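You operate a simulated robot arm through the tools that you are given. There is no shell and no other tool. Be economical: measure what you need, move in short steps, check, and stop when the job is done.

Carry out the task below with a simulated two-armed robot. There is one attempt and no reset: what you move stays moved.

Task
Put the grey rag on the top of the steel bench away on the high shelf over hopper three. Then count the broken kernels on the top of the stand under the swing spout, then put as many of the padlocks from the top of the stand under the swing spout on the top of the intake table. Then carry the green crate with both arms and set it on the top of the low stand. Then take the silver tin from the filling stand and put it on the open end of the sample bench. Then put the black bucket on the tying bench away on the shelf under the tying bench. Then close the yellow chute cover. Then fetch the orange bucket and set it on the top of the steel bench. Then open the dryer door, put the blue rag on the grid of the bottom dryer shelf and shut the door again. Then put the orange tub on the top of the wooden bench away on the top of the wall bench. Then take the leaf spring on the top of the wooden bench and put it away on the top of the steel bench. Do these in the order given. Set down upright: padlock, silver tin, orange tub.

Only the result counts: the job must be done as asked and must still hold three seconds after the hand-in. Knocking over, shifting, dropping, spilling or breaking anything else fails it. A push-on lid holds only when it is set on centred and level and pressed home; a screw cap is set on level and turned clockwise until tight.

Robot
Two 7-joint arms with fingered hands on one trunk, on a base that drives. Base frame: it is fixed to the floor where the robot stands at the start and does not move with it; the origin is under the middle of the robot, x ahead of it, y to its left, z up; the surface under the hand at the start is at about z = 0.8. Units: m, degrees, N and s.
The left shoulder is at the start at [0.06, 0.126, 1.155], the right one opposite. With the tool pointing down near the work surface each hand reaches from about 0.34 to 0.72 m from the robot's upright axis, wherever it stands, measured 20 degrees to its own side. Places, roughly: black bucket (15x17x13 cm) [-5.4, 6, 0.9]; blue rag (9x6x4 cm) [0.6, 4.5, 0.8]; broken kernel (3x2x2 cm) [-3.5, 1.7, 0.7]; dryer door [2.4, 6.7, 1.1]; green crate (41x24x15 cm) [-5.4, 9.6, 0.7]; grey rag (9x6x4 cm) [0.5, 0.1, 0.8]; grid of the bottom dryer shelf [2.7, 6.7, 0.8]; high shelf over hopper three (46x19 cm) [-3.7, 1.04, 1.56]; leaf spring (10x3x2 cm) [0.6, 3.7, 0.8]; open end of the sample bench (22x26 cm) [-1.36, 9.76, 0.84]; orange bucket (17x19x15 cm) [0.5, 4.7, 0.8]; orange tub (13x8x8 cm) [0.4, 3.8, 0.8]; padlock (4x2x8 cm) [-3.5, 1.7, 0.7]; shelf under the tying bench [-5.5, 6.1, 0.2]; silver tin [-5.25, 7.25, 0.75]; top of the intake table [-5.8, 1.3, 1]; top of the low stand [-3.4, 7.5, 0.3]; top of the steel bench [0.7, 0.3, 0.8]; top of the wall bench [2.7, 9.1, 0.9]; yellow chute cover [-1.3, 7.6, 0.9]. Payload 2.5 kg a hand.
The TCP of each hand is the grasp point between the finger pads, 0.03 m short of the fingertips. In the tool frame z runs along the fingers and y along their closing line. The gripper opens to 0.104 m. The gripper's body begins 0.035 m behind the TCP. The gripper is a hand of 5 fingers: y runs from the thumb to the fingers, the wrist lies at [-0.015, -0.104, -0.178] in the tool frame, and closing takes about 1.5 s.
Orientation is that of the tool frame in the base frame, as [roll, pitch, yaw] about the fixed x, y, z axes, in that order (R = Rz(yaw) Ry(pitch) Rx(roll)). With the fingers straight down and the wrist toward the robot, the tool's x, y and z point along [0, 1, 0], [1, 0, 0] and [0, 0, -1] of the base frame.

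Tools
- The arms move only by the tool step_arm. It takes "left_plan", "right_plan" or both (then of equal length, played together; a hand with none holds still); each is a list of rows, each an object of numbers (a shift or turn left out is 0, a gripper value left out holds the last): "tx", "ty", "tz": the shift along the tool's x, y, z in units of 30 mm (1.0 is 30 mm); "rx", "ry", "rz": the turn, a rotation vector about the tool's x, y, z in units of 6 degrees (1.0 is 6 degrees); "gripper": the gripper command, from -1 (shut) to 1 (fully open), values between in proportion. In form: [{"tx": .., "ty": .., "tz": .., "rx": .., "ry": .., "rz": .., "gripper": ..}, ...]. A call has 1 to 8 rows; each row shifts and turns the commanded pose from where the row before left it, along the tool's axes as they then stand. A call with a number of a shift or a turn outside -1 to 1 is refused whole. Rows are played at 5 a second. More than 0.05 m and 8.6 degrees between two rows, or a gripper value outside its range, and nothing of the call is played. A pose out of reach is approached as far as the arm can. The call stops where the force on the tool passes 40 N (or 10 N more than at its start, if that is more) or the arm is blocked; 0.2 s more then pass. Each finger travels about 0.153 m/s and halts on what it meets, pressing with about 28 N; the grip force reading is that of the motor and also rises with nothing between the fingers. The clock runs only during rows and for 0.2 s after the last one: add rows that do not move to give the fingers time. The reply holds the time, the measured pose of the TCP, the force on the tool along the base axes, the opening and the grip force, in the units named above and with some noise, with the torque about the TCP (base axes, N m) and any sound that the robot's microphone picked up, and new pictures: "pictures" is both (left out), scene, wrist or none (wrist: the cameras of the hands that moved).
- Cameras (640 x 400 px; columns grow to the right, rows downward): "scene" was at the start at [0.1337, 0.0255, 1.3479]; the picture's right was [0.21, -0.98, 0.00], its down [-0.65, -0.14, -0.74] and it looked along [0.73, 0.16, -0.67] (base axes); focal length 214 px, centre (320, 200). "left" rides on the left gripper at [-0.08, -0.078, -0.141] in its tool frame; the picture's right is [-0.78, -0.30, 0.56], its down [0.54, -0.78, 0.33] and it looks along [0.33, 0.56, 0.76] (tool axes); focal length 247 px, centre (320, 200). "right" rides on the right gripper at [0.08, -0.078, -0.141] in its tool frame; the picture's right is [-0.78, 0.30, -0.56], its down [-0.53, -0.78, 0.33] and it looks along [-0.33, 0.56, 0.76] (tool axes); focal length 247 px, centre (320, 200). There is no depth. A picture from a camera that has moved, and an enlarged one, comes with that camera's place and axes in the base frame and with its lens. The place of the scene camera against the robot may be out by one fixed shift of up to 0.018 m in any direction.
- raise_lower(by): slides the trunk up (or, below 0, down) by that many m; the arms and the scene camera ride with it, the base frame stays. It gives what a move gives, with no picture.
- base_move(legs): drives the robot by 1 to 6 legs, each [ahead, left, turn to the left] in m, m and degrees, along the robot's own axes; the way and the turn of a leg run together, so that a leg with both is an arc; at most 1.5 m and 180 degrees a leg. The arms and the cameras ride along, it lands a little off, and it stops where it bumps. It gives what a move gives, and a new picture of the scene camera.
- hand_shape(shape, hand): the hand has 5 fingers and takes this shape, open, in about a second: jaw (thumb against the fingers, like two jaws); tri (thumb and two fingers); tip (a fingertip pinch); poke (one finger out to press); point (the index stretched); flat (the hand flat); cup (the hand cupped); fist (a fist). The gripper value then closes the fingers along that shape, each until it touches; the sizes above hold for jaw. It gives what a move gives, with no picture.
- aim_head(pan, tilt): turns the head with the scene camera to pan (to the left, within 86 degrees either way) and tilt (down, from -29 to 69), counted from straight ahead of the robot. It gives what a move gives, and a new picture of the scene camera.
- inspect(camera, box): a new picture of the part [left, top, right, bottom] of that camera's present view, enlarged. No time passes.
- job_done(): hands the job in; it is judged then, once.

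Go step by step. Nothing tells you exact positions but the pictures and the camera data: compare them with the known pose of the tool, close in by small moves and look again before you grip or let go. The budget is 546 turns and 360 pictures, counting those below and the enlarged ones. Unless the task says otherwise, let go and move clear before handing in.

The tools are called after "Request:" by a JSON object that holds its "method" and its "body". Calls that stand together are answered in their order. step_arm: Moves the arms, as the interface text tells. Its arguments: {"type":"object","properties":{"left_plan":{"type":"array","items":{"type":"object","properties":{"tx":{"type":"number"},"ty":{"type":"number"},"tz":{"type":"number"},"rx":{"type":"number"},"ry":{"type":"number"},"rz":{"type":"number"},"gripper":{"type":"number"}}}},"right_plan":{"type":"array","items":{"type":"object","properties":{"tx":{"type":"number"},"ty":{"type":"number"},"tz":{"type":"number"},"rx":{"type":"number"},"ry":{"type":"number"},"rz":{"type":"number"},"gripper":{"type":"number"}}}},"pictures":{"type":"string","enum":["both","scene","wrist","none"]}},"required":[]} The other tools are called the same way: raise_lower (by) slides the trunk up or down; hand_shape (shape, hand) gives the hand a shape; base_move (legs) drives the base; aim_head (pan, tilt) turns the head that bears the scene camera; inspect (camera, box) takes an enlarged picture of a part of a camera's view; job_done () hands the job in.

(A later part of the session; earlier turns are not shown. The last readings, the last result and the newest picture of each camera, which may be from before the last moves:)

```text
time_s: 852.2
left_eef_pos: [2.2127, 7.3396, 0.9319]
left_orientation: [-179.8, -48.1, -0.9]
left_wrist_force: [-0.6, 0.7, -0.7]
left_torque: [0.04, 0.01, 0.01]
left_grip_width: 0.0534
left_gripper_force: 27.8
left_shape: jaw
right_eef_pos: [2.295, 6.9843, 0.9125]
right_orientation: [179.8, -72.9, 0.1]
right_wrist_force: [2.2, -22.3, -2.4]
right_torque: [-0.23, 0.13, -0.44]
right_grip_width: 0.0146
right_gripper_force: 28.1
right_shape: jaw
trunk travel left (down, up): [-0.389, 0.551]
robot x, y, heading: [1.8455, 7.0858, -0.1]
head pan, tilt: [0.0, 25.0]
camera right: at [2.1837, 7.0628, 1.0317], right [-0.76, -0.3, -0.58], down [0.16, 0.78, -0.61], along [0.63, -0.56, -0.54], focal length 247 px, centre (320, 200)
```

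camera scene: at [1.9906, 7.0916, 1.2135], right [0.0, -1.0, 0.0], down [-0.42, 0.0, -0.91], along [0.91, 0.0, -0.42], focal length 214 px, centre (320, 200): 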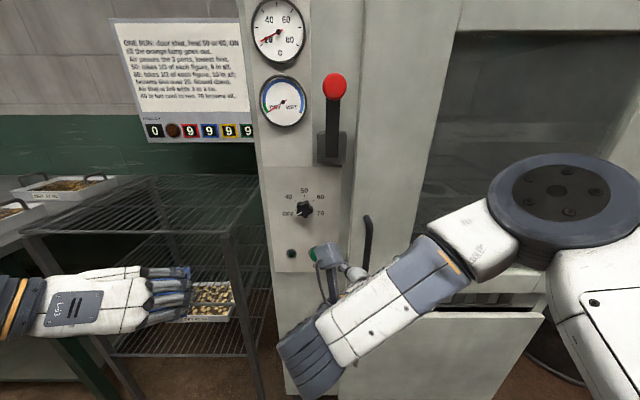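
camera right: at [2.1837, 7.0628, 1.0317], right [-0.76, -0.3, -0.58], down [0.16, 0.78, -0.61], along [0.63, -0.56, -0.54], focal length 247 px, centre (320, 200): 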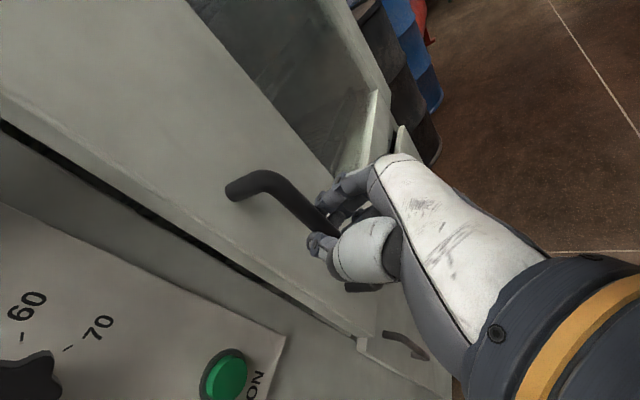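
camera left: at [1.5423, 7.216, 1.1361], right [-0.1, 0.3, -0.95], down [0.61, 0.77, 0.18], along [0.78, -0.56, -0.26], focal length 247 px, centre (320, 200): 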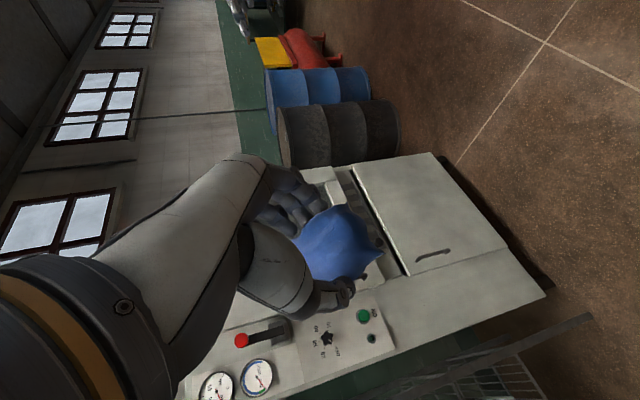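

The door opens. Swinging it further along its arc by backing the base.

Request:
{"method": "base_move", "body": {"legs": [[-0.08, -0.022, 0], [-0.08, -0.04, 0]]}}

Request:
{"method": "step_arm", "body": {"right_plan": [{}], "pictures": "wrist"}}

```text
time_s: 854.0
left_eef_pos: [2.052, 7.2782, 0.9314]
left_orientation: [179.9, -48.2, -0.7]
left_wrist_force: [0.1, 0.5, -0.4]
left_torque: [0.0, 0.0, 0.0]
left_grip_width: 0.0532
left_gripper_force: 27.7
left_shape: jaw
right_eef_pos: [2.1365, 6.9287, 0.9139]
right_orientation: [-179.8, -72.9, 0.3]
right_wrist_force: [-3.1, 5.7, -2.9]
right_torque: [0.07, 0.11, 0.25]
right_grip_width: 0.0122
right_gripper_force: 28.0
right_shape: jaw
trunk travel left (down, up): [-0.389, 0.551]
robot x, y, heading: [1.6862, 7.0244, 0.1]
head pan, tilt: [0.0, 25.0]
camera scene: at [1.8314, 7.0295, 1.2136], right [0.0, -1.0, 0.0], down [-0.42, 0.0, -0.91], along [0.91, 0.0, -0.42], focal length 214 px, centre (320, 200)
```

scene: 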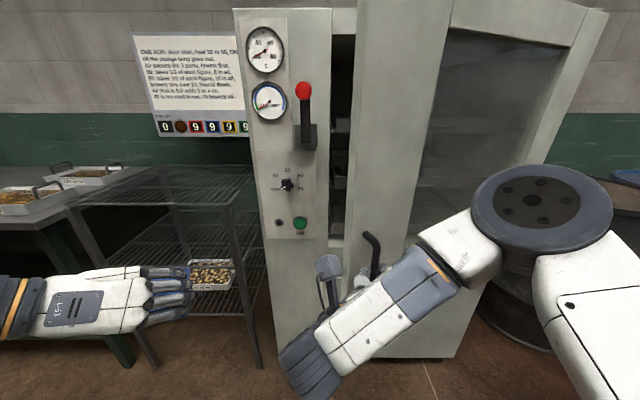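

```text
time_s: 854.4
left_eef_pos: [2.0525, 7.281, 0.9303]
left_orientation: [179.9, -48.2, -0.5]
left_wrist_force: [0.1, -0.7, -1.0]
left_torque: [0.03, 0.0, -0.01]
left_grip_width: 0.0536
left_gripper_force: 28.5
left_shape: jaw
right_eef_pos: [2.1352, 6.9285, 0.9143]
right_orientation: [-179.4, -72.9, 0.0]
right_wrist_force: [-0.9, 1.7, -0.3]
right_torque: [0.0, 0.06, 0.23]
right_grip_width: 0.0123
right_gripper_force: 28.2
right_shape: jaw
trunk travel left (down, up): [-0.389, 0.551]
robot x, y, heading: [1.6852, 7.0198, 0.1]
head pan, tilt: [0.0, 25.0]
camera right: at [2.0238, 7.0042, 1.0323], right [-0.76, -0.3, -0.58], down [0.15, 0.78, -0.61], along [0.64, -0.55, -0.54], focal length 247 px, centre (320, 200)
```

right: 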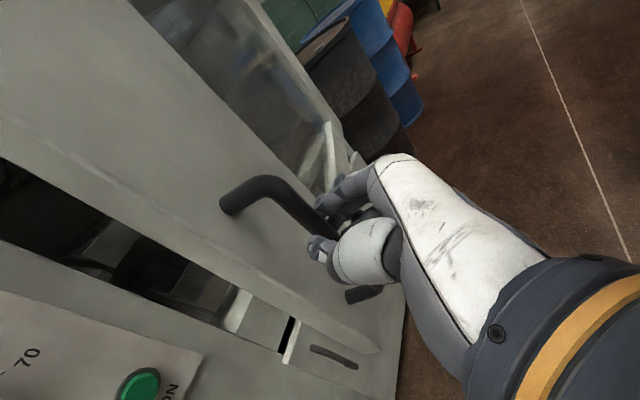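

Request:
{"method": "base_move", "body": {"legs": [[-0.055, -0.03, 0], [-0.055, -0.042, 0]]}}

Request:
{"method": "step_arm", "body": {"right_plan": [{}], "pictures": "wrist"}}

```text
time_s: 856.0
left_eef_pos: [1.9452, 7.208, 0.9301]
left_orientation: [179.9, -48.2, -0.5]
left_wrist_force: [-1.0, -0.8, -0.8]
left_torque: [0.01, 0.02, -0.01]
left_grip_width: 0.0536
left_gripper_force: 27.5
left_shape: jaw
right_eef_pos: [2.0276, 6.8566, 0.9149]
right_orientation: [-179.6, -72.9, 0.2]
right_wrist_force: [-2.1, 2.2, -0.3]
right_torque: [0.08, 0.08, 0.23]
right_grip_width: 0.0128
right_gripper_force: 28.1
right_shape: jaw
trunk travel left (down, up): [-0.389, 0.551]
robot x, y, heading: [1.5794, 6.9525, 0.4]
head pan, tilt: [0.0, 25.0]
camera scene: at [1.7229, 6.9578, 1.2136], right [0.0, -1.0, 0.0], down [-0.42, 0.0, -0.91], along [0.91, 0.0, -0.42], focal length 214 px, centre (320, 200)
```

scene: 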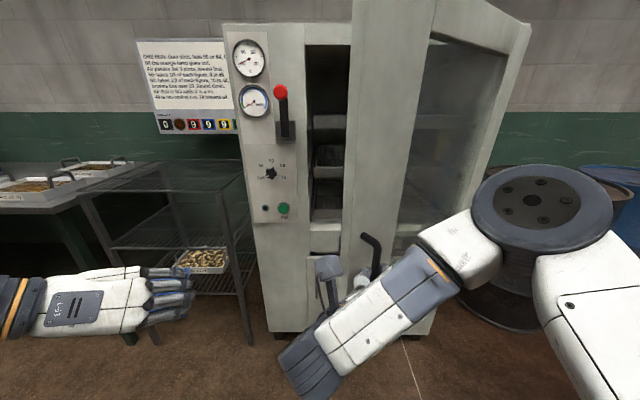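

```text
time_s: 856.4
left_eef_pos: [1.9443, 7.2082, 0.9305]
left_orientation: [179.8, -48.3, -0.5]
left_wrist_force: [-0.5, 0.7, -0.6]
left_torque: [0.03, -0.02, -0.04]
left_grip_width: 0.0535
left_gripper_force: 27.8
left_shape: jaw
right_eef_pos: [2.0283, 6.8577, 0.9137]
right_orientation: [-179.6, -72.9, 0.2]
right_wrist_force: [-0.1, 0.0, 0.3]
right_torque: [0.01, 0.03, 0.26]
right_grip_width: 0.0127
right_gripper_force: 28.0
right_shape: jaw
trunk travel left (down, up): [-0.389, 0.551]
robot x, y, heading: [1.5762, 6.9476, 0.3]
head pan, tilt: [0.0, 25.0]
camera right: at [1.9154, 6.9328, 1.0324], right [-0.76, -0.3, -0.58], down [0.15, 0.78, -0.61], along [0.64, -0.55, -0.54], focal length 247 px, centre (320, 200)
```

right: 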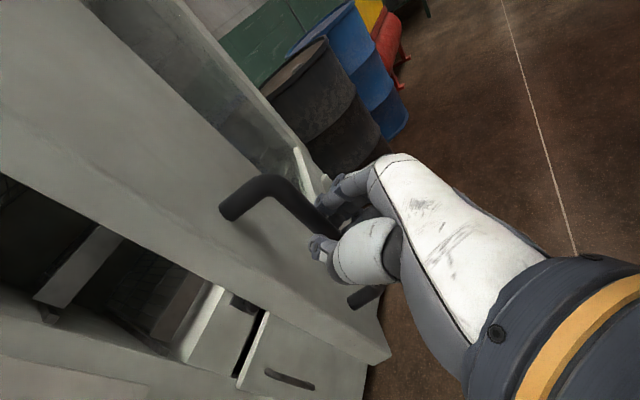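

Request:
{"method": "base_move", "body": {"legs": [[-0.055, -0.05, 3], [-0.05, -0.06, 3]]}}

Request:
{"method": "step_arm", "body": {"right_plan": [{}], "pictures": "wrist"}}

```text
time_s: 857.6
left_eef_pos: [1.8771, 7.17, 0.9302]
left_orientation: [-179.9, -48.1, 2.1]
left_wrist_force: [0.2, 0.4, -0.8]
left_torque: [0.0, 0.01, 0.03]
left_grip_width: 0.0535
left_gripper_force: 28.0
left_shape: jaw
right_eef_pos: [1.979, 6.8165, 0.9136]
right_orientation: [179.2, -73.0, 2.8]
right_wrist_force: [9.3, -9.3, -2.6]
right_torque: [-0.01, 0.04, 0.17]
right_grip_width: 0.0146
right_gripper_force: 27.6
right_shape: jaw
trunk travel left (down, up): [-0.389, 0.551]
robot x, y, heading: [1.5238, 6.8942, 3.3]
head pan, tilt: [0.0, 25.0]
stopped in leg 1: the force on the tool passed its limit at 41 N (the readings are from after the stop); the commanded pose is now the measured one
camera scene: at [1.6686, 6.9083, 1.2134], right [0.06, -1.0, 0.0], down [-0.42, -0.02, -0.91], along [0.9, 0.05, -0.42], focal length 214 px, centre (320, 200)
```

scene: 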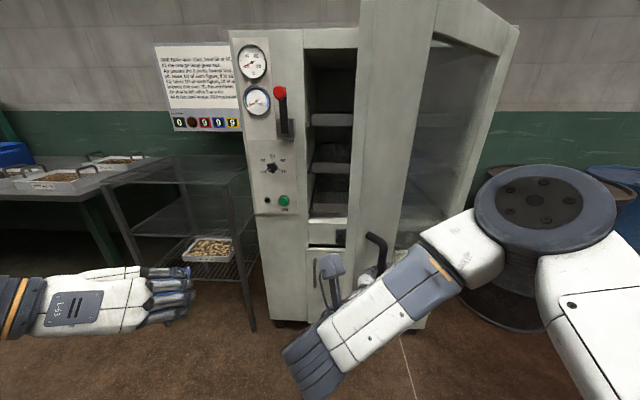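

```text
time_s: 858.0
left_eef_pos: [1.8767, 7.1699, 0.9306]
left_orientation: [180.0, -48.1, 2.3]
left_wrist_force: [-0.2, -0.2, 0.4]
left_torque: [0.04, 0.02, 0.02]
left_grip_width: 0.0533
left_gripper_force: 28.0
left_shape: jaw
right_eef_pos: [1.9805, 6.8156, 0.913]
right_orientation: [179.3, -73.0, 2.9]
right_wrist_force: [14.4, -12.6, -2.7]
right_torque: [-0.09, 0.01, 0.17]
right_grip_width: 0.015
right_gripper_force: 27.7
right_shape: jaw
trunk travel left (down, up): [-0.389, 0.551]
robot x, y, heading: [1.5252, 6.8936, 3.3]
head pan, tilt: [0.0, 25.0]
camera right: at [1.8648, 6.8902, 1.0314], right [-0.75, -0.33, -0.58], down [0.13, 0.78, -0.61], along [0.65, -0.53, -0.54], focal length 247 px, centre (320, 200)
```

right: 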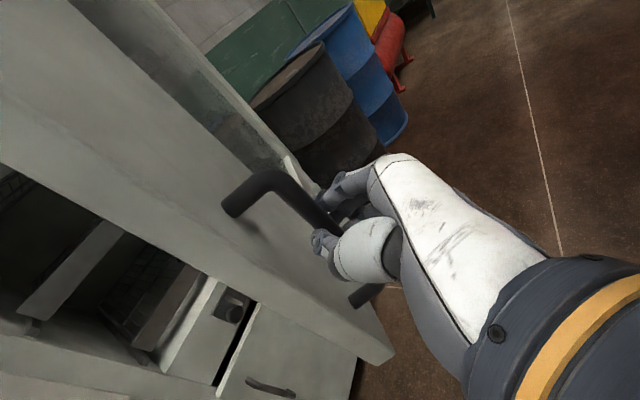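

The door is about 40° open. Releasing the handle, then going round its edge to push it wider from the inside.

Request:
{"method": "step_arm", "body": {"right_plan": [{"gripper": 0}, {"gripper": 1}, {}, {}, {"tz": -0.8, "tx": -0.25}, {"tz": -0.8, "tx": -0.25}, {"tz": -0.8, "tx": -0.25}, {"tz": -0.8, "tx": -0.25}], "pictures": "none"}}

Request:
{"method": "base_move", "body": {"legs": [[0, 0.22, -3.3]]}}

Request:
{"method": "step_arm", "body": {"right_plan": [{"gripper": -1}, {}, {}], "pictures": "wrist"}}

```text
time_s: 859.8
left_eef_pos: [1.875, 7.1697, 0.9321]
left_orientation: [179.9, -48.2, 2.3]
left_wrist_force: [0.7, 0.3, -0.5]
left_torque: [0.04, -0.03, -0.02]
left_grip_width: 0.0536
left_gripper_force: 27.7
left_shape: jaw
right_eef_pos: [1.8781, 6.8137, 0.9121]
right_orientation: [179.2, -73.2, 3.1]
right_wrist_force: [-0.5, -0.2, -0.3]
right_torque: [0.0, -0.01, -0.05]
right_grip_width: 0.1036
right_gripper_force: 0.1
right_shape: jaw
trunk travel left (down, up): [-0.389, 0.551]
robot x, y, heading: [1.5253, 6.89, 3.3]
head pan, tilt: [0.0, 25.0]
```

```text
time_s: 861.5
left_eef_pos: [1.8831, 7.3709, 0.9323]
left_orientation: [179.9, -48.2, -0.9]
left_wrist_force: [-0.4, -0.1, -0.3]
left_torque: [-0.01, -0.02, 0.03]
left_grip_width: 0.0537
left_gripper_force: 28.5
left_shape: jaw
right_eef_pos: [1.8664, 7.0155, 0.912]
right_orientation: [179.1, -73.2, -0.1]
right_wrist_force: [-0.1, -0.3, -0.3]
right_torque: [-0.01, 0.02, 0.0]
right_grip_width: 0.1039
right_gripper_force: 0.1
right_shape: jaw
trunk travel left (down, up): [-0.389, 0.551]
robot x, y, heading: [1.5202, 7.115, -0.1]
head pan, tilt: [0.0, 25.0]
camera scene: at [1.6615, 7.1225, 1.2136], right [0.0, -1.0, 0.0], down [-0.42, 0.0, -0.91], along [0.91, 0.0, -0.42], focal length 214 px, centre (320, 200)
```

scene: 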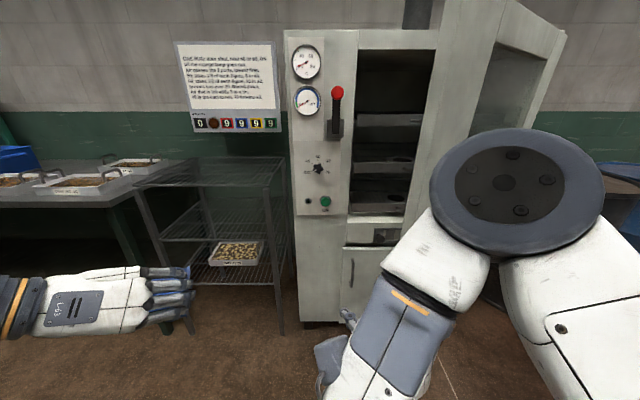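

```text
time_s: 862.3
left_eef_pos: [1.8837, 7.3714, 0.9311]
left_orientation: [179.9, -48.3, -0.9]
left_wrist_force: [0.5, 0.8, -0.5]
left_torque: [0.01, 0.0, 0.01]
left_grip_width: 0.0535
left_gripper_force: 28.4
left_shape: jaw
right_eef_pos: [1.8672, 7.0145, 0.9124]
right_orientation: [179.3, -73.2, -0.2]
right_wrist_force: [0.5, -0.3, 0.0]
right_torque: [0.0, 0.02, 0.02]
right_grip_width: 0.0
right_gripper_force: 28.0
right_shape: jaw
trunk travel left (down, up): [-0.389, 0.551]
robot x, y, heading: [1.5194, 7.1147, -0.1]
head pan, tilt: [0.0, 25.0]
camera right: at [1.7567, 7.0943, 1.0302], right [-0.76, -0.29, -0.58], down [0.17, 0.77, -0.61], along [0.62, -0.57, -0.54], focal length 247 px, centre (320, 200)
```

right: 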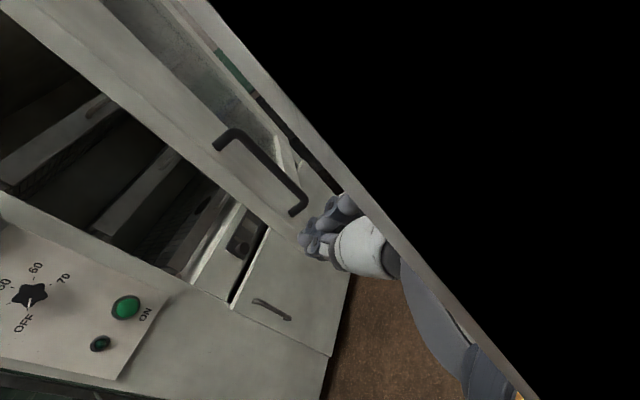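

I'll push the door wider with the left hand's knuckles from a south-east heading. First backing off and restoring the right arm to a tucked posture.

Request:
{"method": "base_move", "body": {"legs": [[-0.3, 0.05, 0]]}}

Request:
{"method": "step_arm", "body": {"right_plan": [{"ry": -1, "gripper": 1}, {"ry": -1}, {"ry": -1}, {"ry": -1}, {"ry": -1}, {"ry": -1}, {"ry": -1}, {"ry": -1}], "pictures": "none"}}

Request:
{"method": "step_arm", "body": {"right_plan": [{"ry": -1}, {"ry": -1}, {"ry": -1}, {"ry": -1}, {"rz": -1}, {"rz": -1}, {"rz": -1}, {"rz": -1}], "pictures": "none"}}

Request:
{"method": "step_arm", "body": {"right_plan": [{"rz": -1}, {"rz": -1}, {"rz": -1}, {"rz": -1}, {"rz": -1}, {"rz": -1}, {"rz": -1}, {"rz": -1}], "pictures": "none"}}

Request:
{"method": "step_arm", "body": {"right_plan": [{"rz": -1, "tx": -0.8}, {"rz": -1, "tx": -0.8}, {"rz": -1, "tx": -0.8}, {"tx": -0.8, "ty": -0.5}, {"tx": -0.8, "ty": -0.5}, {"tx": -0.8, "ty": -0.5}, {"tx": -0.8, "ty": -0.5}, {"tx": -0.8, "ty": -0.5}], "pictures": "scene"}}

```text
time_s: 864.4
left_eef_pos: [1.6099, 7.4183, 0.9259]
left_orientation: [179.8, -47.3, -0.9]
left_wrist_force: [0.0, 0.1, -0.4]
left_torque: [-0.03, 0.02, 0.0]
left_grip_width: 0.0534
left_gripper_force: 28.0
left_shape: jaw
right_eef_pos: [1.5919, 7.062, 0.9074]
right_orientation: [179.6, -72.2, -0.5]
right_wrist_force: [-0.8, -0.8, -0.1]
right_torque: [0.01, -0.02, 0.0]
right_grip_width: 0.0002
right_gripper_force: 28.5
right_shape: jaw
trunk travel left (down, up): [-0.389, 0.551]
robot x, y, heading: [1.2341, 7.1643, 0.3]
head pan, tilt: [0.0, 25.0]
stopped in leg 1: the robot was blocked; the commanded pose is now the measured one
camera scene: at [1.3907, 7.1689, 1.2118], right [0.0, -1.0, 0.0], down [-0.44, 0.0, -0.9], along [0.9, 0.0, -0.44], focal length 214 px, centre (320, 200)
```

scene: 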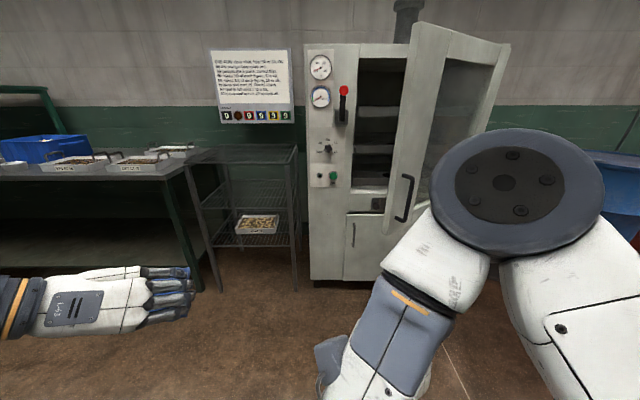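

```text
time_s: 866.2
left_eef_pos: [1.6088, 7.4186, 0.9243]
left_orientation: [-179.9, -47.1, -1.0]
left_wrist_force: [0.6, -0.5, -0.3]
left_torque: [0.0, -0.02, 0.04]
left_grip_width: 0.0535
left_gripper_force: 27.5
left_shape: jaw
right_eef_pos: [1.592, 7.0624, 0.905]
right_orientation: [179.9, -23.8, -0.8]
right_wrist_force: [-0.4, -0.1, 0.5]
right_torque: [0.01, 0.02, 0.02]
right_grip_width: 0.1036
right_gripper_force: 0.0
right_shape: jaw
trunk travel left (down, up): [-0.389, 0.551]
robot x, y, heading: [1.2306, 7.1605, -0.2]
head pan, tilt: [0.0, 25.0]
```

```text
time_s: 868.0
left_eef_pos: [1.6099, 7.418, 0.9242]
left_orientation: [-180.0, -47.0, -1.0]
left_wrist_force: [-0.2, -0.6, -0.9]
left_torque: [-0.04, -0.02, 0.02]
left_grip_width: 0.0535
left_gripper_force: 28.1
left_shape: jaw
right_eef_pos: [1.5923, 7.0614, 0.9054]
right_orientation: [179.9, 0.0, 23.3]
right_wrist_force: [0.6, 0.1, 0.0]
right_torque: [0.0, 0.03, -0.04]
right_grip_width: 0.1035
right_gripper_force: 0.0
right_shape: jaw
trunk travel left (down, up): [-0.389, 0.551]
robot x, y, heading: [1.2282, 7.1638, -0.1]
head pan, tilt: [0.0, 25.0]
```

```text
time_s: 869.8
left_eef_pos: [1.6094, 7.4181, 0.9249]
left_orientation: [180.0, -47.0, -1.0]
left_wrist_force: [-1.1, -0.7, -0.7]
left_torque: [-0.01, 0.04, 0.02]
left_grip_width: 0.0535
left_gripper_force: 28.5
left_shape: jaw
right_eef_pos: [1.5922, 7.0628, 0.9053]
right_orientation: [-180.0, 0.1, 71.3]
right_wrist_force: [0.8, 0.1, 0.0]
right_torque: [0.0, 0.01, 0.01]
right_grip_width: 0.1036
right_gripper_force: 0.1
right_shape: jaw
trunk travel left (down, up): [-0.389, 0.551]
robot x, y, heading: [1.2299, 7.1615, -0.3]
head pan, tilt: [0.0, 25.0]
```

```text
time_s: 871.6
left_eef_pos: [1.6079, 7.4188, 0.9255]
left_orientation: [-180.0, -47.1, -1.1]
left_wrist_force: [-0.6, -0.2, -0.2]
left_torque: [-0.03, -0.02, -0.02]
left_grip_width: 0.0537
left_gripper_force: 27.8
left_shape: jaw
right_eef_pos: [1.5301, 6.8697, 0.9273]
right_orientation: [179.9, 0.2, 89.2]
right_wrist_force: [0.6, -0.5, 0.5]
right_torque: [-0.01, 0.01, 0.01]
right_grip_width: 0.1035
right_gripper_force: 0.0
right_shape: jaw
right hand out of reach, approached as far as the arm can: row 2, 3, 4, 5, 6
trunk travel left (down, up): [-0.389, 0.551]
robot x, y, heading: [1.229, 7.1617, -0.0]
head pan, tilt: [0.0, 25.0]
camera scene: at [1.3924, 7.1694, 1.2111], right [0.0, -1.0, 0.0], down [-0.44, 0.0, -0.9], along [0.9, 0.0, -0.44], focal length 214 px, centre (320, 200)
```

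scene: 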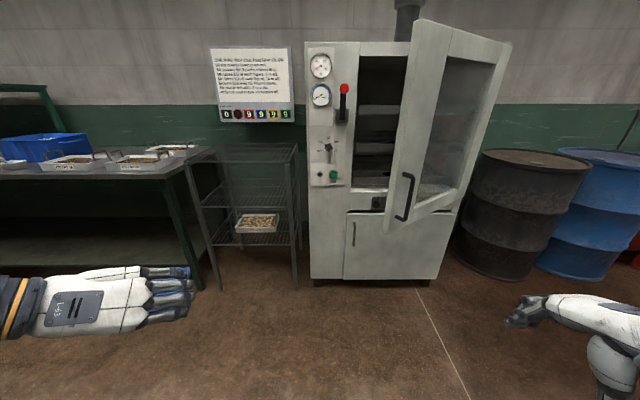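

The base touched the table behind me. Moving forward off it at once, and checking behind.

Request:
{"method": "base_move", "body": {"legs": [[0.1, 0, 0]]}}

Request:
{"method": "aim_head", "body": {"pan": 86, "tilt": 30}}

```text
time_s: 872.8
left_eef_pos: [1.6966, 7.4202, 0.9317]
left_orientation: [179.8, -48.2, -0.8]
left_wrist_force: [0.1, -0.2, -0.4]
left_torque: [-0.04, 0.02, 0.0]
left_grip_width: 0.0536
left_gripper_force: 28.1
left_shape: jaw
right_eef_pos: [1.618, 6.8706, 0.9312]
right_orientation: [179.1, 0.1, 89.2]
right_wrist_force: [-0.4, 1.1, -0.6]
right_torque: [-0.02, 0.03, -0.02]
right_grip_width: 0.1035
right_gripper_force: 0.0
right_shape: jaw
trunk travel left (down, up): [-0.389, 0.551]
robot x, y, heading: [1.3289, 7.1642, -0.1]
head pan, tilt: [0.0, 25.0]
camera scene: at [1.4736, 7.1711, 1.2135], right [0.0, -1.0, 0.0], down [-0.42, 0.0, -0.91], along [0.91, 0.0, -0.42], focal length 214 px, centre (320, 200)
```

scene: 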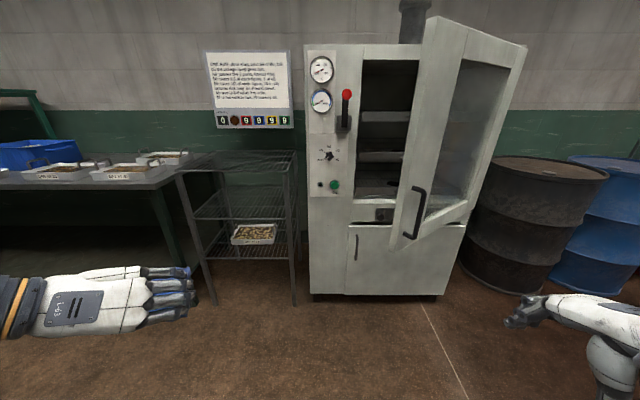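

```text
time_s: 874.4
left_eef_pos: [1.6951, 7.4202, 0.9316]
left_orientation: [179.8, -48.2, -0.7]
left_wrist_force: [0.5, -0.6, -1.2]
left_torque: [-0.01, 0.01, 0.02]
left_grip_width: 0.0534
left_gripper_force: 27.8
left_shape: jaw
right_eef_pos: [1.6179, 6.8699, 0.9315]
right_orientation: [178.9, 0.2, 89.2]
right_wrist_force: [1.1, 0.0, -0.4]
right_torque: [0.02, -0.01, -0.01]
right_grip_width: 0.1039
right_gripper_force: 0.1
right_shape: jaw
trunk travel left (down, up): [-0.389, 0.551]
robot x, y, heading: [1.3255, 7.1613, -0.1]
head pan, tilt: [85.9, 30.0]
camera scene: at [1.3879, 7.2613, 1.2056], right [1.0, -0.07, 0.0], down [-0.04, -0.5, -0.87], along [0.06, 0.86, -0.5], focal length 214 px, centre (320, 200)
```

scene: 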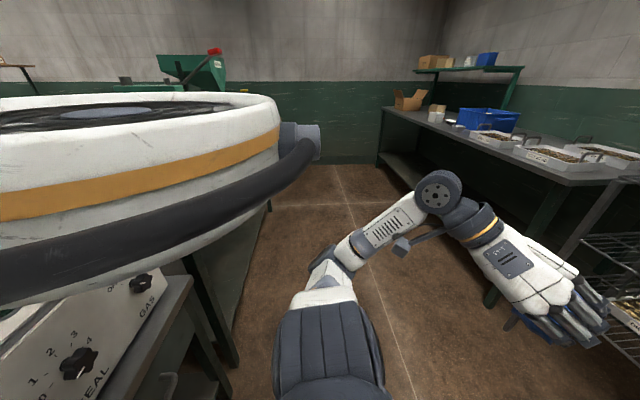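

The rear contact was with a machine table's edge; nothing looks disturbed. Extending the left hand and turning to a south-east heading for pushing the door.

Request:
{"method": "step_arm", "body": {"left_plan": [{"tx": 0.54, "tz": 0.6, "ty": 0.33}, {"tx": 0.54, "tz": 0.6, "ty": 0.33}, {"tx": 0.54, "tz": 0.6, "ty": 0.33}, {"tx": 0.54, "tz": 0.6, "ty": 0.33}, {"tx": 0.54, "tz": 0.6, "ty": 0.33}], "pictures": "none"}}

Request:
{"method": "base_move", "body": {"legs": [[0, 0, -40], [0.185, 0.207, 0]]}}

Request:
{"method": "aim_head", "body": {"pan": 0, "tilt": 30}}

```text
time_s: 875.6
left_eef_pos: [1.8166, 7.3681, 0.9313]
left_orientation: [179.8, -48.3, -0.7]
left_wrist_force: [0.1, 1.0, 0.9]
left_torque: [-0.02, 0.05, 0.01]
left_grip_width: 0.0536
left_gripper_force: 27.4
left_shape: jaw
right_eef_pos: [1.6174, 6.87, 0.9326]
right_orientation: [178.9, 0.2, 89.1]
right_wrist_force: [-0.3, -0.1, 0.1]
right_torque: [0.0, 0.0, 0.03]
right_grip_width: 0.1039
right_gripper_force: 0.1
right_shape: jaw
trunk travel left (down, up): [-0.389, 0.551]
robot x, y, heading: [1.3276, 7.1622, -0.0]
head pan, tilt: [85.9, 30.0]
```

```text
time_s: 879.4
left_eef_pos: [2.1127, 7.0548, 0.9319]
left_orientation: [179.9, -48.2, -40.2]
left_wrist_force: [0.2, -0.4, -0.5]
left_torque: [0.02, 0.03, -0.01]
left_grip_width: 0.0535
left_gripper_force: 28.0
left_shape: jaw
right_eef_pos: [1.6416, 6.7973, 0.9323]
right_orientation: [178.9, 0.2, 49.7]
right_wrist_force: [-0.6, -0.1, 0.0]
right_torque: [-0.01, -0.04, 0.04]
right_grip_width: 0.1038
right_gripper_force: 0.1
right_shape: jaw
trunk travel left (down, up): [-0.389, 0.551]
robot x, y, heading: [1.6048, 7.2041, -39.3]
head pan, tilt: [85.9, 30.0]
camera scene: at [1.7112, 7.2543, 1.2056], right [0.72, -0.69, 0.0], down [-0.34, -0.36, -0.87], along [0.6, 0.63, -0.5], focal length 214 px, centre (320, 200)
```

scene: 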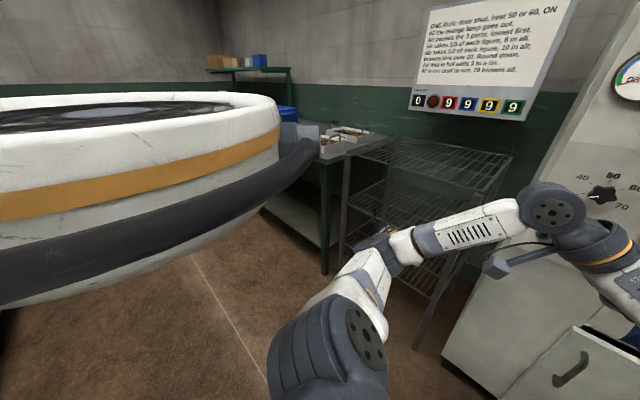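

```text
time_s: 881.0
left_eef_pos: [2.1116, 7.0543, 0.9299]
left_orientation: [179.9, -48.2, -40.2]
left_wrist_force: [0.6, -1.0, 0.2]
left_torque: [0.02, -0.01, 0.0]
left_grip_width: 0.0534
left_gripper_force: 27.9
left_shape: jaw
right_eef_pos: [1.6414, 6.7972, 0.9321]
right_orientation: [178.9, 0.1, 49.7]
right_wrist_force: [0.4, 0.0, 0.6]
right_torque: [-0.03, 0.02, -0.01]
right_grip_width: 0.1039
right_gripper_force: 0.0
right_shape: jaw
trunk travel left (down, up): [-0.389, 0.551]
robot x, y, heading: [1.6072, 7.2089, -39.5]
head pan, tilt: [0.0, 30.0]
camera scene: at [1.7185, 7.1312, 1.2056], right [-0.64, -0.77, 0.0], down [-0.39, 0.32, -0.87], along [0.67, -0.55, -0.5], focal length 214 px, centre (320, 200)
```

scene: 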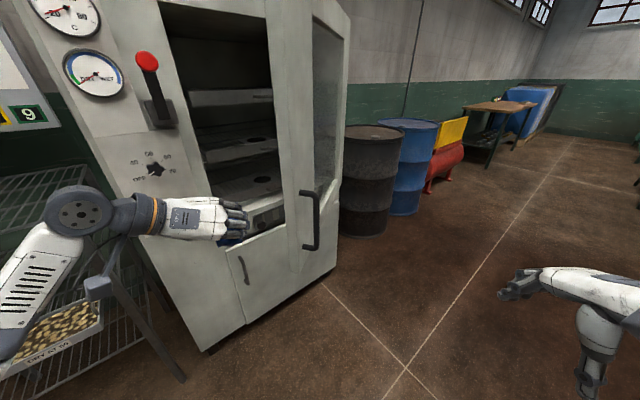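

Good view into the dryer. I'll move the left hand a bit deeper and strafe right so its knuckles push the door wider.

Request:
{"method": "base_move", "body": {"legs": [[0.13, 0, 0], [0, -0.3, 0]]}}

```text
time_s: 883.9
left_eef_pos: [2.0259, 6.7415, 0.9308]
left_orientation: [179.7, -48.3, -40.1]
left_wrist_force: [-1.3, -0.4, -0.2]
left_torque: [0.02, 0.02, -0.03]
left_grip_width: 0.0532
left_gripper_force: 27.9
left_shape: jaw
right_eef_pos: [1.5557, 6.4819, 0.9315]
right_orientation: [178.9, 0.2, 49.8]
right_wrist_force: [0.0, 0.1, 0.0]
right_torque: [-0.02, -0.01, 0.04]
right_grip_width: 0.104
right_gripper_force: 0.1
right_shape: jaw
trunk travel left (down, up): [-0.389, 0.551]
robot x, y, heading: [1.5134, 6.8896, -39.2]
head pan, tilt: [0.0, 30.0]
camera scene: at [1.6311, 6.8166, 1.2056], right [-0.63, -0.77, 0.0], down [-0.39, 0.32, -0.87], along [0.67, -0.55, -0.5], focal length 214 px, centre (320, 200)
```

scene: 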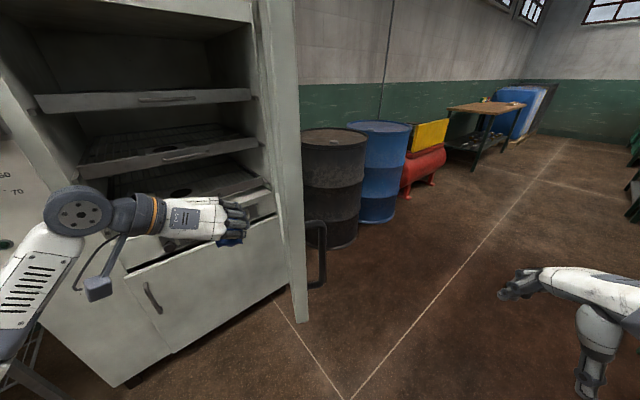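

Request:
{"method": "base_move", "body": {"legs": [[0, -0.2, 0]]}}

```text
time_s: 885.5
left_eef_pos: [1.896, 6.5853, 0.9305]
left_orientation: [179.9, -48.2, -40.1]
left_wrist_force: [0.0, 0.9, -1.2]
left_torque: [0.03, 0.01, 0.01]
left_grip_width: 0.053
left_gripper_force: 28.1
left_shape: jaw
right_eef_pos: [1.4254, 6.3253, 0.9322]
right_orientation: [178.9, 0.3, 49.8]
right_wrist_force: [0.4, 0.5, 0.1]
right_torque: [-0.01, -0.02, 0.02]
right_grip_width: 0.1039
right_gripper_force: 0.1
right_shape: jaw
trunk travel left (down, up): [-0.389, 0.551]
robot x, y, heading: [1.3892, 6.7352, -39.2]
head pan, tilt: [0.0, 30.0]
camera scene: at [1.5029, 6.6606, 1.2056], right [-0.64, -0.77, 0.0], down [-0.39, 0.32, -0.87], along [0.67, -0.55, -0.5], focal length 214 px, centre (320, 200)
```

scene: 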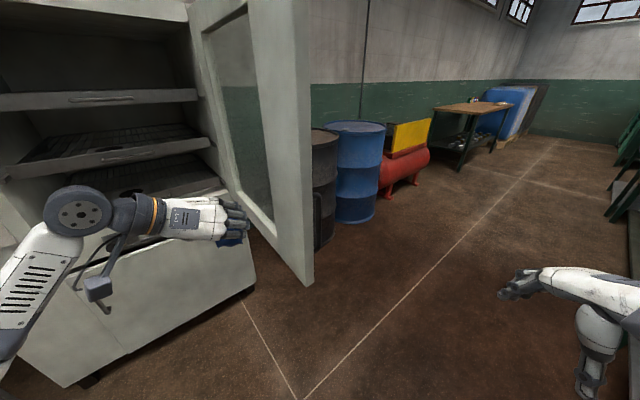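

The door is now ~78° open. Pulling back to the north-west, turning to heading -20°, and setting the left hand flatter for the insertion.

Request:
{"method": "base_move", "body": {"legs": [[0, 0.3, 0], [0, 0, 19.2]]}}

Request:
{"method": "step_arm", "body": {"left_plan": [{"ry": 0.9}, {"ry": 0.9}, {"ry": 0.9}, {"ry": 0.9}, {"ry": 0.9}, {"ry": 0.8}], "pictures": "both"}}

```text
time_s: 888.6
left_eef_pos: [2.1033, 6.9827, 0.9316]
left_orientation: [180.0, -48.2, -21.4]
left_wrist_force: [-0.9, 0.6, -0.6]
left_torque: [-0.01, 0.03, 0.0]
left_grip_width: 0.0531
left_gripper_force: 28.0
left_shape: jaw
right_eef_pos: [1.7426, 6.5864, 0.9311]
right_orientation: [178.9, 0.2, 68.5]
right_wrist_force: [0.0, 0.5, -0.6]
right_torque: [0.0, -0.02, -0.01]
right_grip_width: 0.1038
right_gripper_force: 0.2
right_shape: jaw
trunk travel left (down, up): [-0.389, 0.551]
robot x, y, heading: [1.573, 6.9615, -20.4]
head pan, tilt: [0.0, 30.0]
camera scene: at [1.7098, 6.9242, 1.2056], right [-0.35, -0.94, 0.0], down [-0.47, 0.18, -0.87], along [0.81, -0.3, -0.5], focal length 214 px, centre (320, 200)
```

scene: 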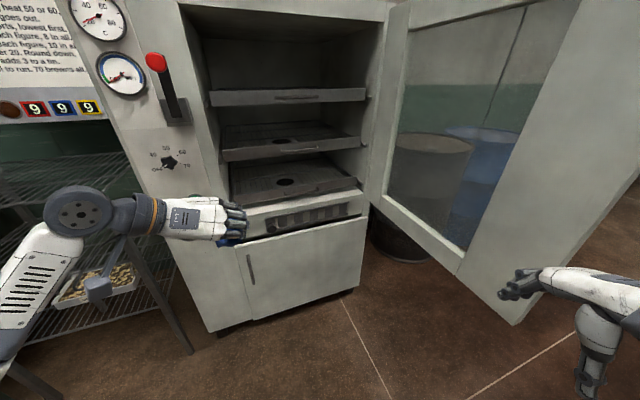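

```text
time_s: 890.0
left_eef_pos: [2.1042, 6.9841, 0.9318]
left_orientation: [180.0, -80.0, -21.4]
left_wrist_force: [-0.1, -1.2, 0.1]
left_torque: [-0.01, 0.0, 0.02]
left_grip_width: 0.0532
left_gripper_force: 28.5
left_shape: jaw
right_eef_pos: [1.7432, 6.5853, 0.9326]
right_orientation: [179.0, 0.2, 68.6]
right_wrist_force: [-0.4, -1.0, -0.3]
right_torque: [0.01, 0.02, 0.01]
right_grip_width: 0.1036
right_gripper_force: 0.0
right_shape: jaw
trunk travel left (down, up): [-0.389, 0.551]
robot x, y, heading: [1.576, 6.9658, -20.6]
head pan, tilt: [0.0, 30.0]
camera scene: at [1.7097, 6.9242, 1.2056], right [-0.35, -0.94, 0.0], down [-0.47, 0.18, -0.87], along [0.81, -0.3, -0.5], focal length 214 px, centre (320, 200)
camera left: at [1.9903, 7.1106, 0.8767], right [0.49, 0.12, -0.86], down [0.67, 0.57, 0.47], along [0.55, -0.81, 0.2], focal length 247 px, centre (320, 200)
```

scene: 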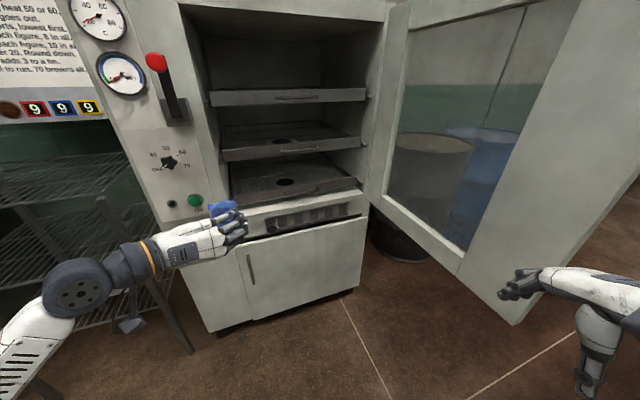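
left: 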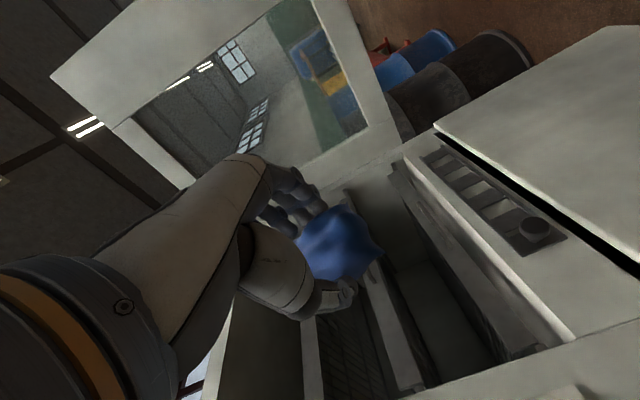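

Clear view: the bottom shelf's lip is at z≈0.81 and the next shelf at 0.965. Extending the left hand, tucking the right inward, and setting the height.

Request:
{"method": "step_arm", "body": {"left_plan": [{"tz": 0.8, "ty": 0.65}, {"tz": 0.8, "ty": 0.65}, {"tz": 0.8, "ty": 0.65}, {"tz": 0.8, "ty": 0.65}], "right_plan": [{"tx": 0.8}, {"tx": 0.8}, {"tx": 0.8}, {"tx": 0.8}], "pictures": "none"}}

Request:
{"method": "raise_lower", "body": {"by": -0.025}}

Request:
{"method": "base_move", "body": {"legs": [[0.18, 0.0, 0]]}}

```text
time_s: 891.0
left_eef_pos: [2.1616, 6.8774, 0.9134]
left_orientation: [179.1, -80.0, -20.7]
left_wrist_force: [-0.4, -0.1, -1.0]
left_torque: [-0.03, 0.02, 0.0]
left_grip_width: 0.0529
left_gripper_force: 28.2
left_shape: jaw
right_eef_pos: [1.7945, 6.6566, 0.9527]
right_orientation: [179.1, 0.1, 68.6]
right_wrist_force: [-0.9, 0.2, -0.5]
right_torque: [-0.01, -0.02, -0.03]
right_grip_width: 0.1036
right_gripper_force: 0.1
right_shape: jaw
right hand out of reach, approached as far as the arm can: row 1, 2, 3, 4
trunk travel left (down, up): [-0.389, 0.551]
robot x, y, heading: [1.5756, 6.9645, -20.8]
head pan, tilt: [0.0, 30.0]
```

```text
time_s: 891.7
left_eef_pos: [2.1622, 6.8763, 0.8887]
left_orientation: [179.2, -80.0, -20.7]
left_wrist_force: [-0.4, -0.8, -0.3]
left_torque: [0.01, 0.0, 0.01]
left_grip_width: 0.053
left_gripper_force: 28.0
left_shape: jaw
right_eef_pos: [1.7963, 6.6558, 0.9288]
right_orientation: [179.1, 0.2, 68.7]
right_wrist_force: [0.0, 0.6, 0.0]
right_torque: [0.03, -0.01, 0.01]
right_grip_width: 0.1037
right_gripper_force: 0.1
right_shape: jaw
trunk travel left (down, up): [-0.364, 0.576]
robot x, y, heading: [1.5776, 6.963, -20.4]
head pan, tilt: [0.0, 30.0]
```

```text
time_s: 893.2
left_eef_pos: [2.332, 6.8141, 0.889]
left_orientation: [-180.0, -80.0, -21.6]
left_wrist_force: [0.5, 0.4, -0.7]
left_torque: [0.01, 0.02, 0.0]
left_grip_width: 0.053
left_gripper_force: 28.0
left_shape: jaw
right_eef_pos: [1.9632, 6.5915, 0.9277]
right_orientation: [179.1, 0.2, 68.6]
right_wrist_force: [0.6, -0.1, 0.7]
right_torque: [0.03, 0.0, -0.02]
right_grip_width: 0.1039
right_gripper_force: 0.0
right_shape: jaw
trunk travel left (down, up): [-0.364, 0.576]
robot x, y, heading: [1.7462, 6.8962, -20.4]
head pan, tilt: [0.0, 30.0]
camera scene: at [1.8787, 6.8608, 1.1806], right [-0.35, -0.94, 0.0], down [-0.47, 0.18, -0.87], along [0.81, -0.3, -0.5], focal length 214 px, centre (320, 200)
```

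scene: 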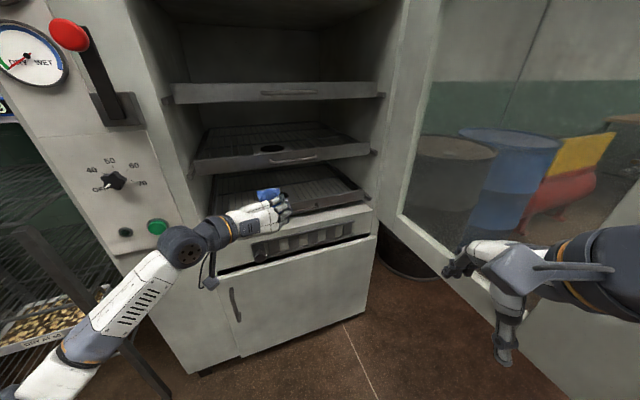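

Request:
{"method": "base_move", "body": {"legs": [[0.12, 0.0, 0]]}}

Request:
{"method": "step_arm", "body": {"left_plan": [{}], "pictures": "wrist"}}

```text
time_s: 894.4
left_eef_pos: [2.4416, 6.7703, 0.8891]
left_orientation: [179.1, -80.0, -20.7]
left_wrist_force: [-0.1, 0.2, -2.2]
left_torque: [0.01, -0.01, 0.0]
left_grip_width: 0.0528
left_gripper_force: 28.4
left_shape: jaw
right_eef_pos: [2.0734, 6.5498, 0.9277]
right_orientation: [179.1, 0.3, 68.5]
right_wrist_force: [-0.3, -0.5, 0.4]
right_torque: [-0.03, -0.01, -0.02]
right_grip_width: 0.1038
right_gripper_force: 0.0
right_shape: jaw
trunk travel left (down, up): [-0.364, 0.576]
robot x, y, heading: [1.8565, 6.8558, -20.8]
head pan, tilt: [0.0, 30.0]
camera scene: at [1.9893, 6.8188, 1.1806], right [-0.35, -0.94, 0.0], down [-0.47, 0.18, -0.87], along [0.81, -0.31, -0.5], focal length 214 px, centre (320, 200)
```

scene: 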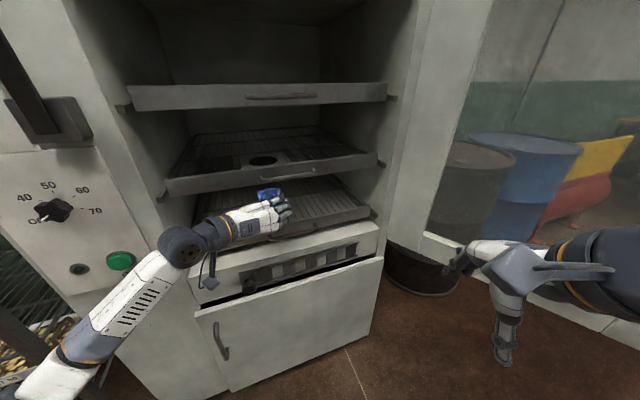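

```text
time_s: 894.8
left_eef_pos: [2.4423, 6.7708, 0.8892]
left_orientation: [178.6, -80.0, -20.3]
left_wrist_force: [-0.4, 0.8, -0.1]
left_torque: [0.03, 0.04, 0.02]
left_grip_width: 0.0533
left_gripper_force: 28.1
left_shape: jaw
right_eef_pos: [2.0738, 6.5494, 0.9292]
right_orientation: [179.1, 0.2, 68.6]
right_wrist_force: [0.0, 0.6, 0.1]
right_torque: [0.04, -0.03, 0.02]
right_grip_width: 0.1036
right_gripper_force: 0.0
right_shape: jaw
trunk travel left (down, up): [-0.364, 0.576]
robot x, y, heading: [1.852, 6.857, -20.7]
head pan, tilt: [0.0, 30.0]
camera left: at [2.3281, 6.8985, 0.835], right [0.49, 0.12, -0.86], down [0.68, 0.57, 0.47], along [0.55, -0.81, 0.2], focal length 247 px, centre (320, 200)
```

left: 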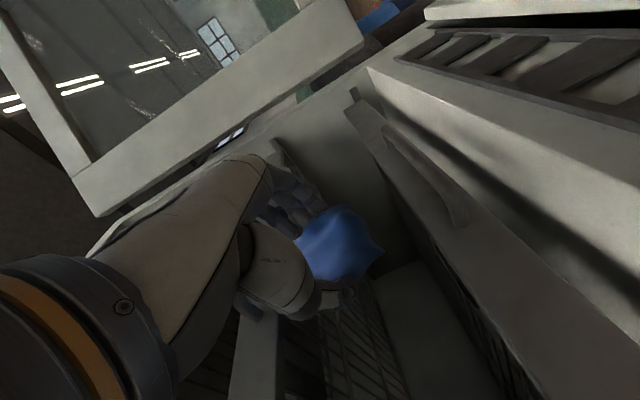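

The rag is between the middle and bottom trays. Moving in a little further.

Request:
{"method": "base_move", "body": {"legs": [[0.08, 0.0, 0]]}}

Request:
{"method": "step_arm", "body": {"left_plan": [{}], "pictures": "wrist"}}

```text
time_s: 895.9
left_eef_pos: [2.5144, 6.7432, 0.8898]
left_orientation: [179.3, -80.0, -20.9]
left_wrist_force: [0.5, -0.7, -0.9]
left_torque: [0.04, 0.04, -0.03]
left_grip_width: 0.0531
left_gripper_force: 28.3
left_shape: jaw
right_eef_pos: [2.1463, 6.5225, 0.9287]
right_orientation: [179.1, 0.2, 68.6]
right_wrist_force: [-0.2, -0.1, -0.5]
right_torque: [-0.03, -0.04, -0.03]
right_grip_width: 0.1038
right_gripper_force: 0.2
right_shape: jaw
trunk travel left (down, up): [-0.364, 0.576]
robot x, y, heading: [1.9276, 6.8265, -20.8]
head pan, tilt: [0.0, 30.0]
camera scene: at [2.0623, 6.7912, 1.1806], right [-0.35, -0.94, 0.0], down [-0.47, 0.18, -0.87], along [0.81, -0.31, -0.5], focal length 214 px, centre (320, 200)
```

scene: 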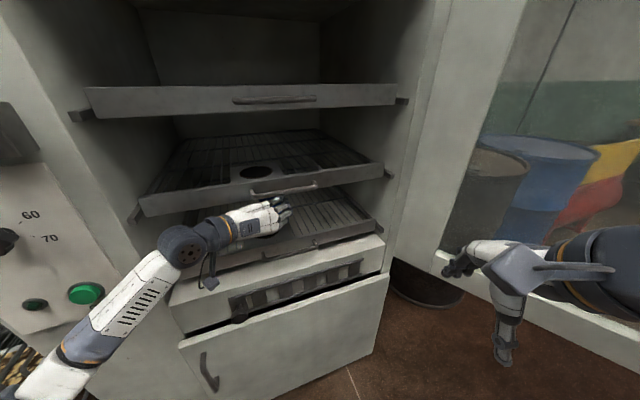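

```text
time_s: 896.3
left_eef_pos: [2.514, 6.7445, 0.8895]
left_orientation: [179.3, -80.0, -20.9]
left_wrist_force: [0.7, 1.0, -0.3]
left_torque: [0.0, 0.0, 0.0]
left_grip_width: 0.0531
left_gripper_force: 28.4
left_shape: jaw
right_eef_pos: [2.1463, 6.5223, 0.929]
right_orientation: [179.1, 0.2, 68.5]
right_wrist_force: [0.4, 0.3, 0.0]
right_torque: [-0.03, 0.0, 0.05]
right_grip_width: 0.104
right_gripper_force: 0.0
right_shape: jaw
trunk travel left (down, up): [-0.364, 0.576]
robot x, y, heading: [1.9284, 6.8311, -20.7]
head pan, tilt: [0.0, 30.0]
camera left: at [2.4011, 6.8709, 0.8351], right [0.49, 0.12, -0.86], down [0.68, 0.57, 0.47], along [0.55, -0.81, 0.2], focal length 247 px, centre (320, 200)
```

left: 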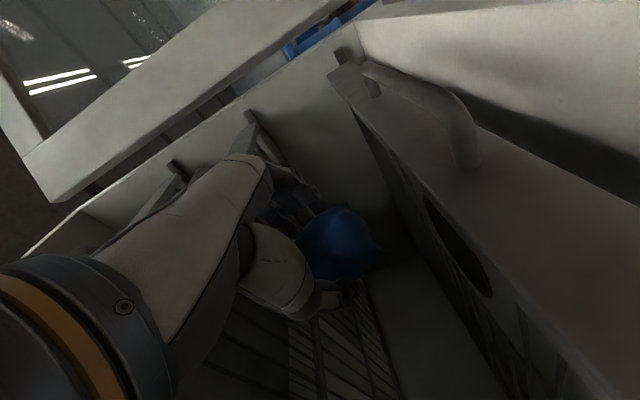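

The rag is over the bottom grid. Lowering 3 cm and opening.

Request:
{"method": "raise_lower", "body": {"by": -0.03}}

Request:
{"method": "step_arm", "body": {"left_plan": [{"gripper": -0.3}, {"gripper": 0.1}, {"gripper": 0.5}, {"gripper": 0.9}, {}, {}], "pictures": "both"}}

```text
time_s: 897.0
left_eef_pos: [2.5148, 6.7425, 0.8597]
left_orientation: [179.6, -80.0, -21.2]
left_wrist_force: [0.7, 0.5, -0.7]
left_torque: [0.01, 0.0, 0.05]
left_grip_width: 0.0529
left_gripper_force: 28.2
left_shape: jaw
right_eef_pos: [2.1469, 6.5228, 0.8987]
right_orientation: [179.0, 0.2, 68.4]
right_wrist_force: [0.5, 0.1, -1.3]
right_torque: [0.01, 0.0, 0.01]
right_grip_width: 0.1038
right_gripper_force: 0.1
right_shape: jaw
trunk travel left (down, up): [-0.334, 0.606]
robot x, y, heading: [1.9286, 6.8268, -20.7]
head pan, tilt: [0.0, 30.0]
```

```text
time_s: 898.4
left_eef_pos: [2.5154, 6.744, 0.8589]
left_orientation: [179.2, -80.0, -20.9]
left_wrist_force: [0.6, -0.5, 0.0]
left_torque: [0.01, -0.02, 0.0]
left_grip_width: 0.0988
left_gripper_force: 0.0
left_shape: jaw
right_eef_pos: [2.1471, 6.5232, 0.8978]
right_orientation: [179.1, 0.2, 68.4]
right_wrist_force: [-0.1, -0.2, -0.2]
right_torque: [-0.01, 0.01, 0.01]
right_grip_width: 0.1038
right_gripper_force: 0.0
right_shape: jaw
trunk travel left (down, up): [-0.334, 0.606]
robot x, y, heading: [1.9246, 6.8291, -20.5]
head pan, tilt: [0.0, 30.0]
camera scene: at [2.0622, 6.7912, 1.1506], right [-0.35, -0.94, 0.0], down [-0.47, 0.18, -0.87], along [0.81, -0.31, -0.5], focal length 214 px, centre (320, 200)
camera left: at [2.4011, 6.8709, 0.8052], right [0.49, 0.12, -0.86], down [0.68, 0.57, 0.47], along [0.55, -0.81, 0.2], focal length 247 px, centre (320, 200)
```

scene: 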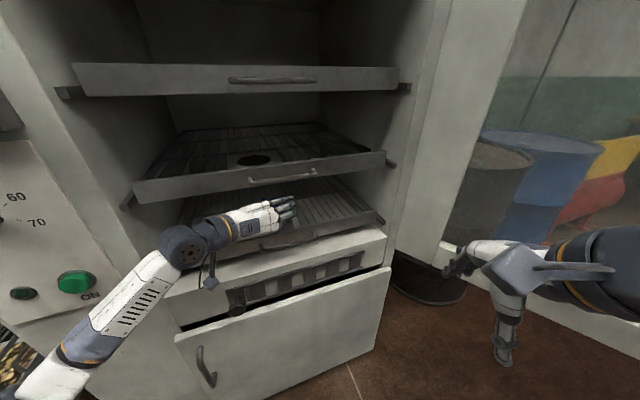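
left: 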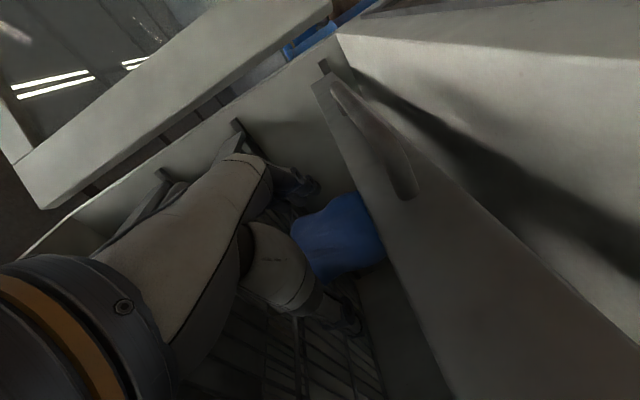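

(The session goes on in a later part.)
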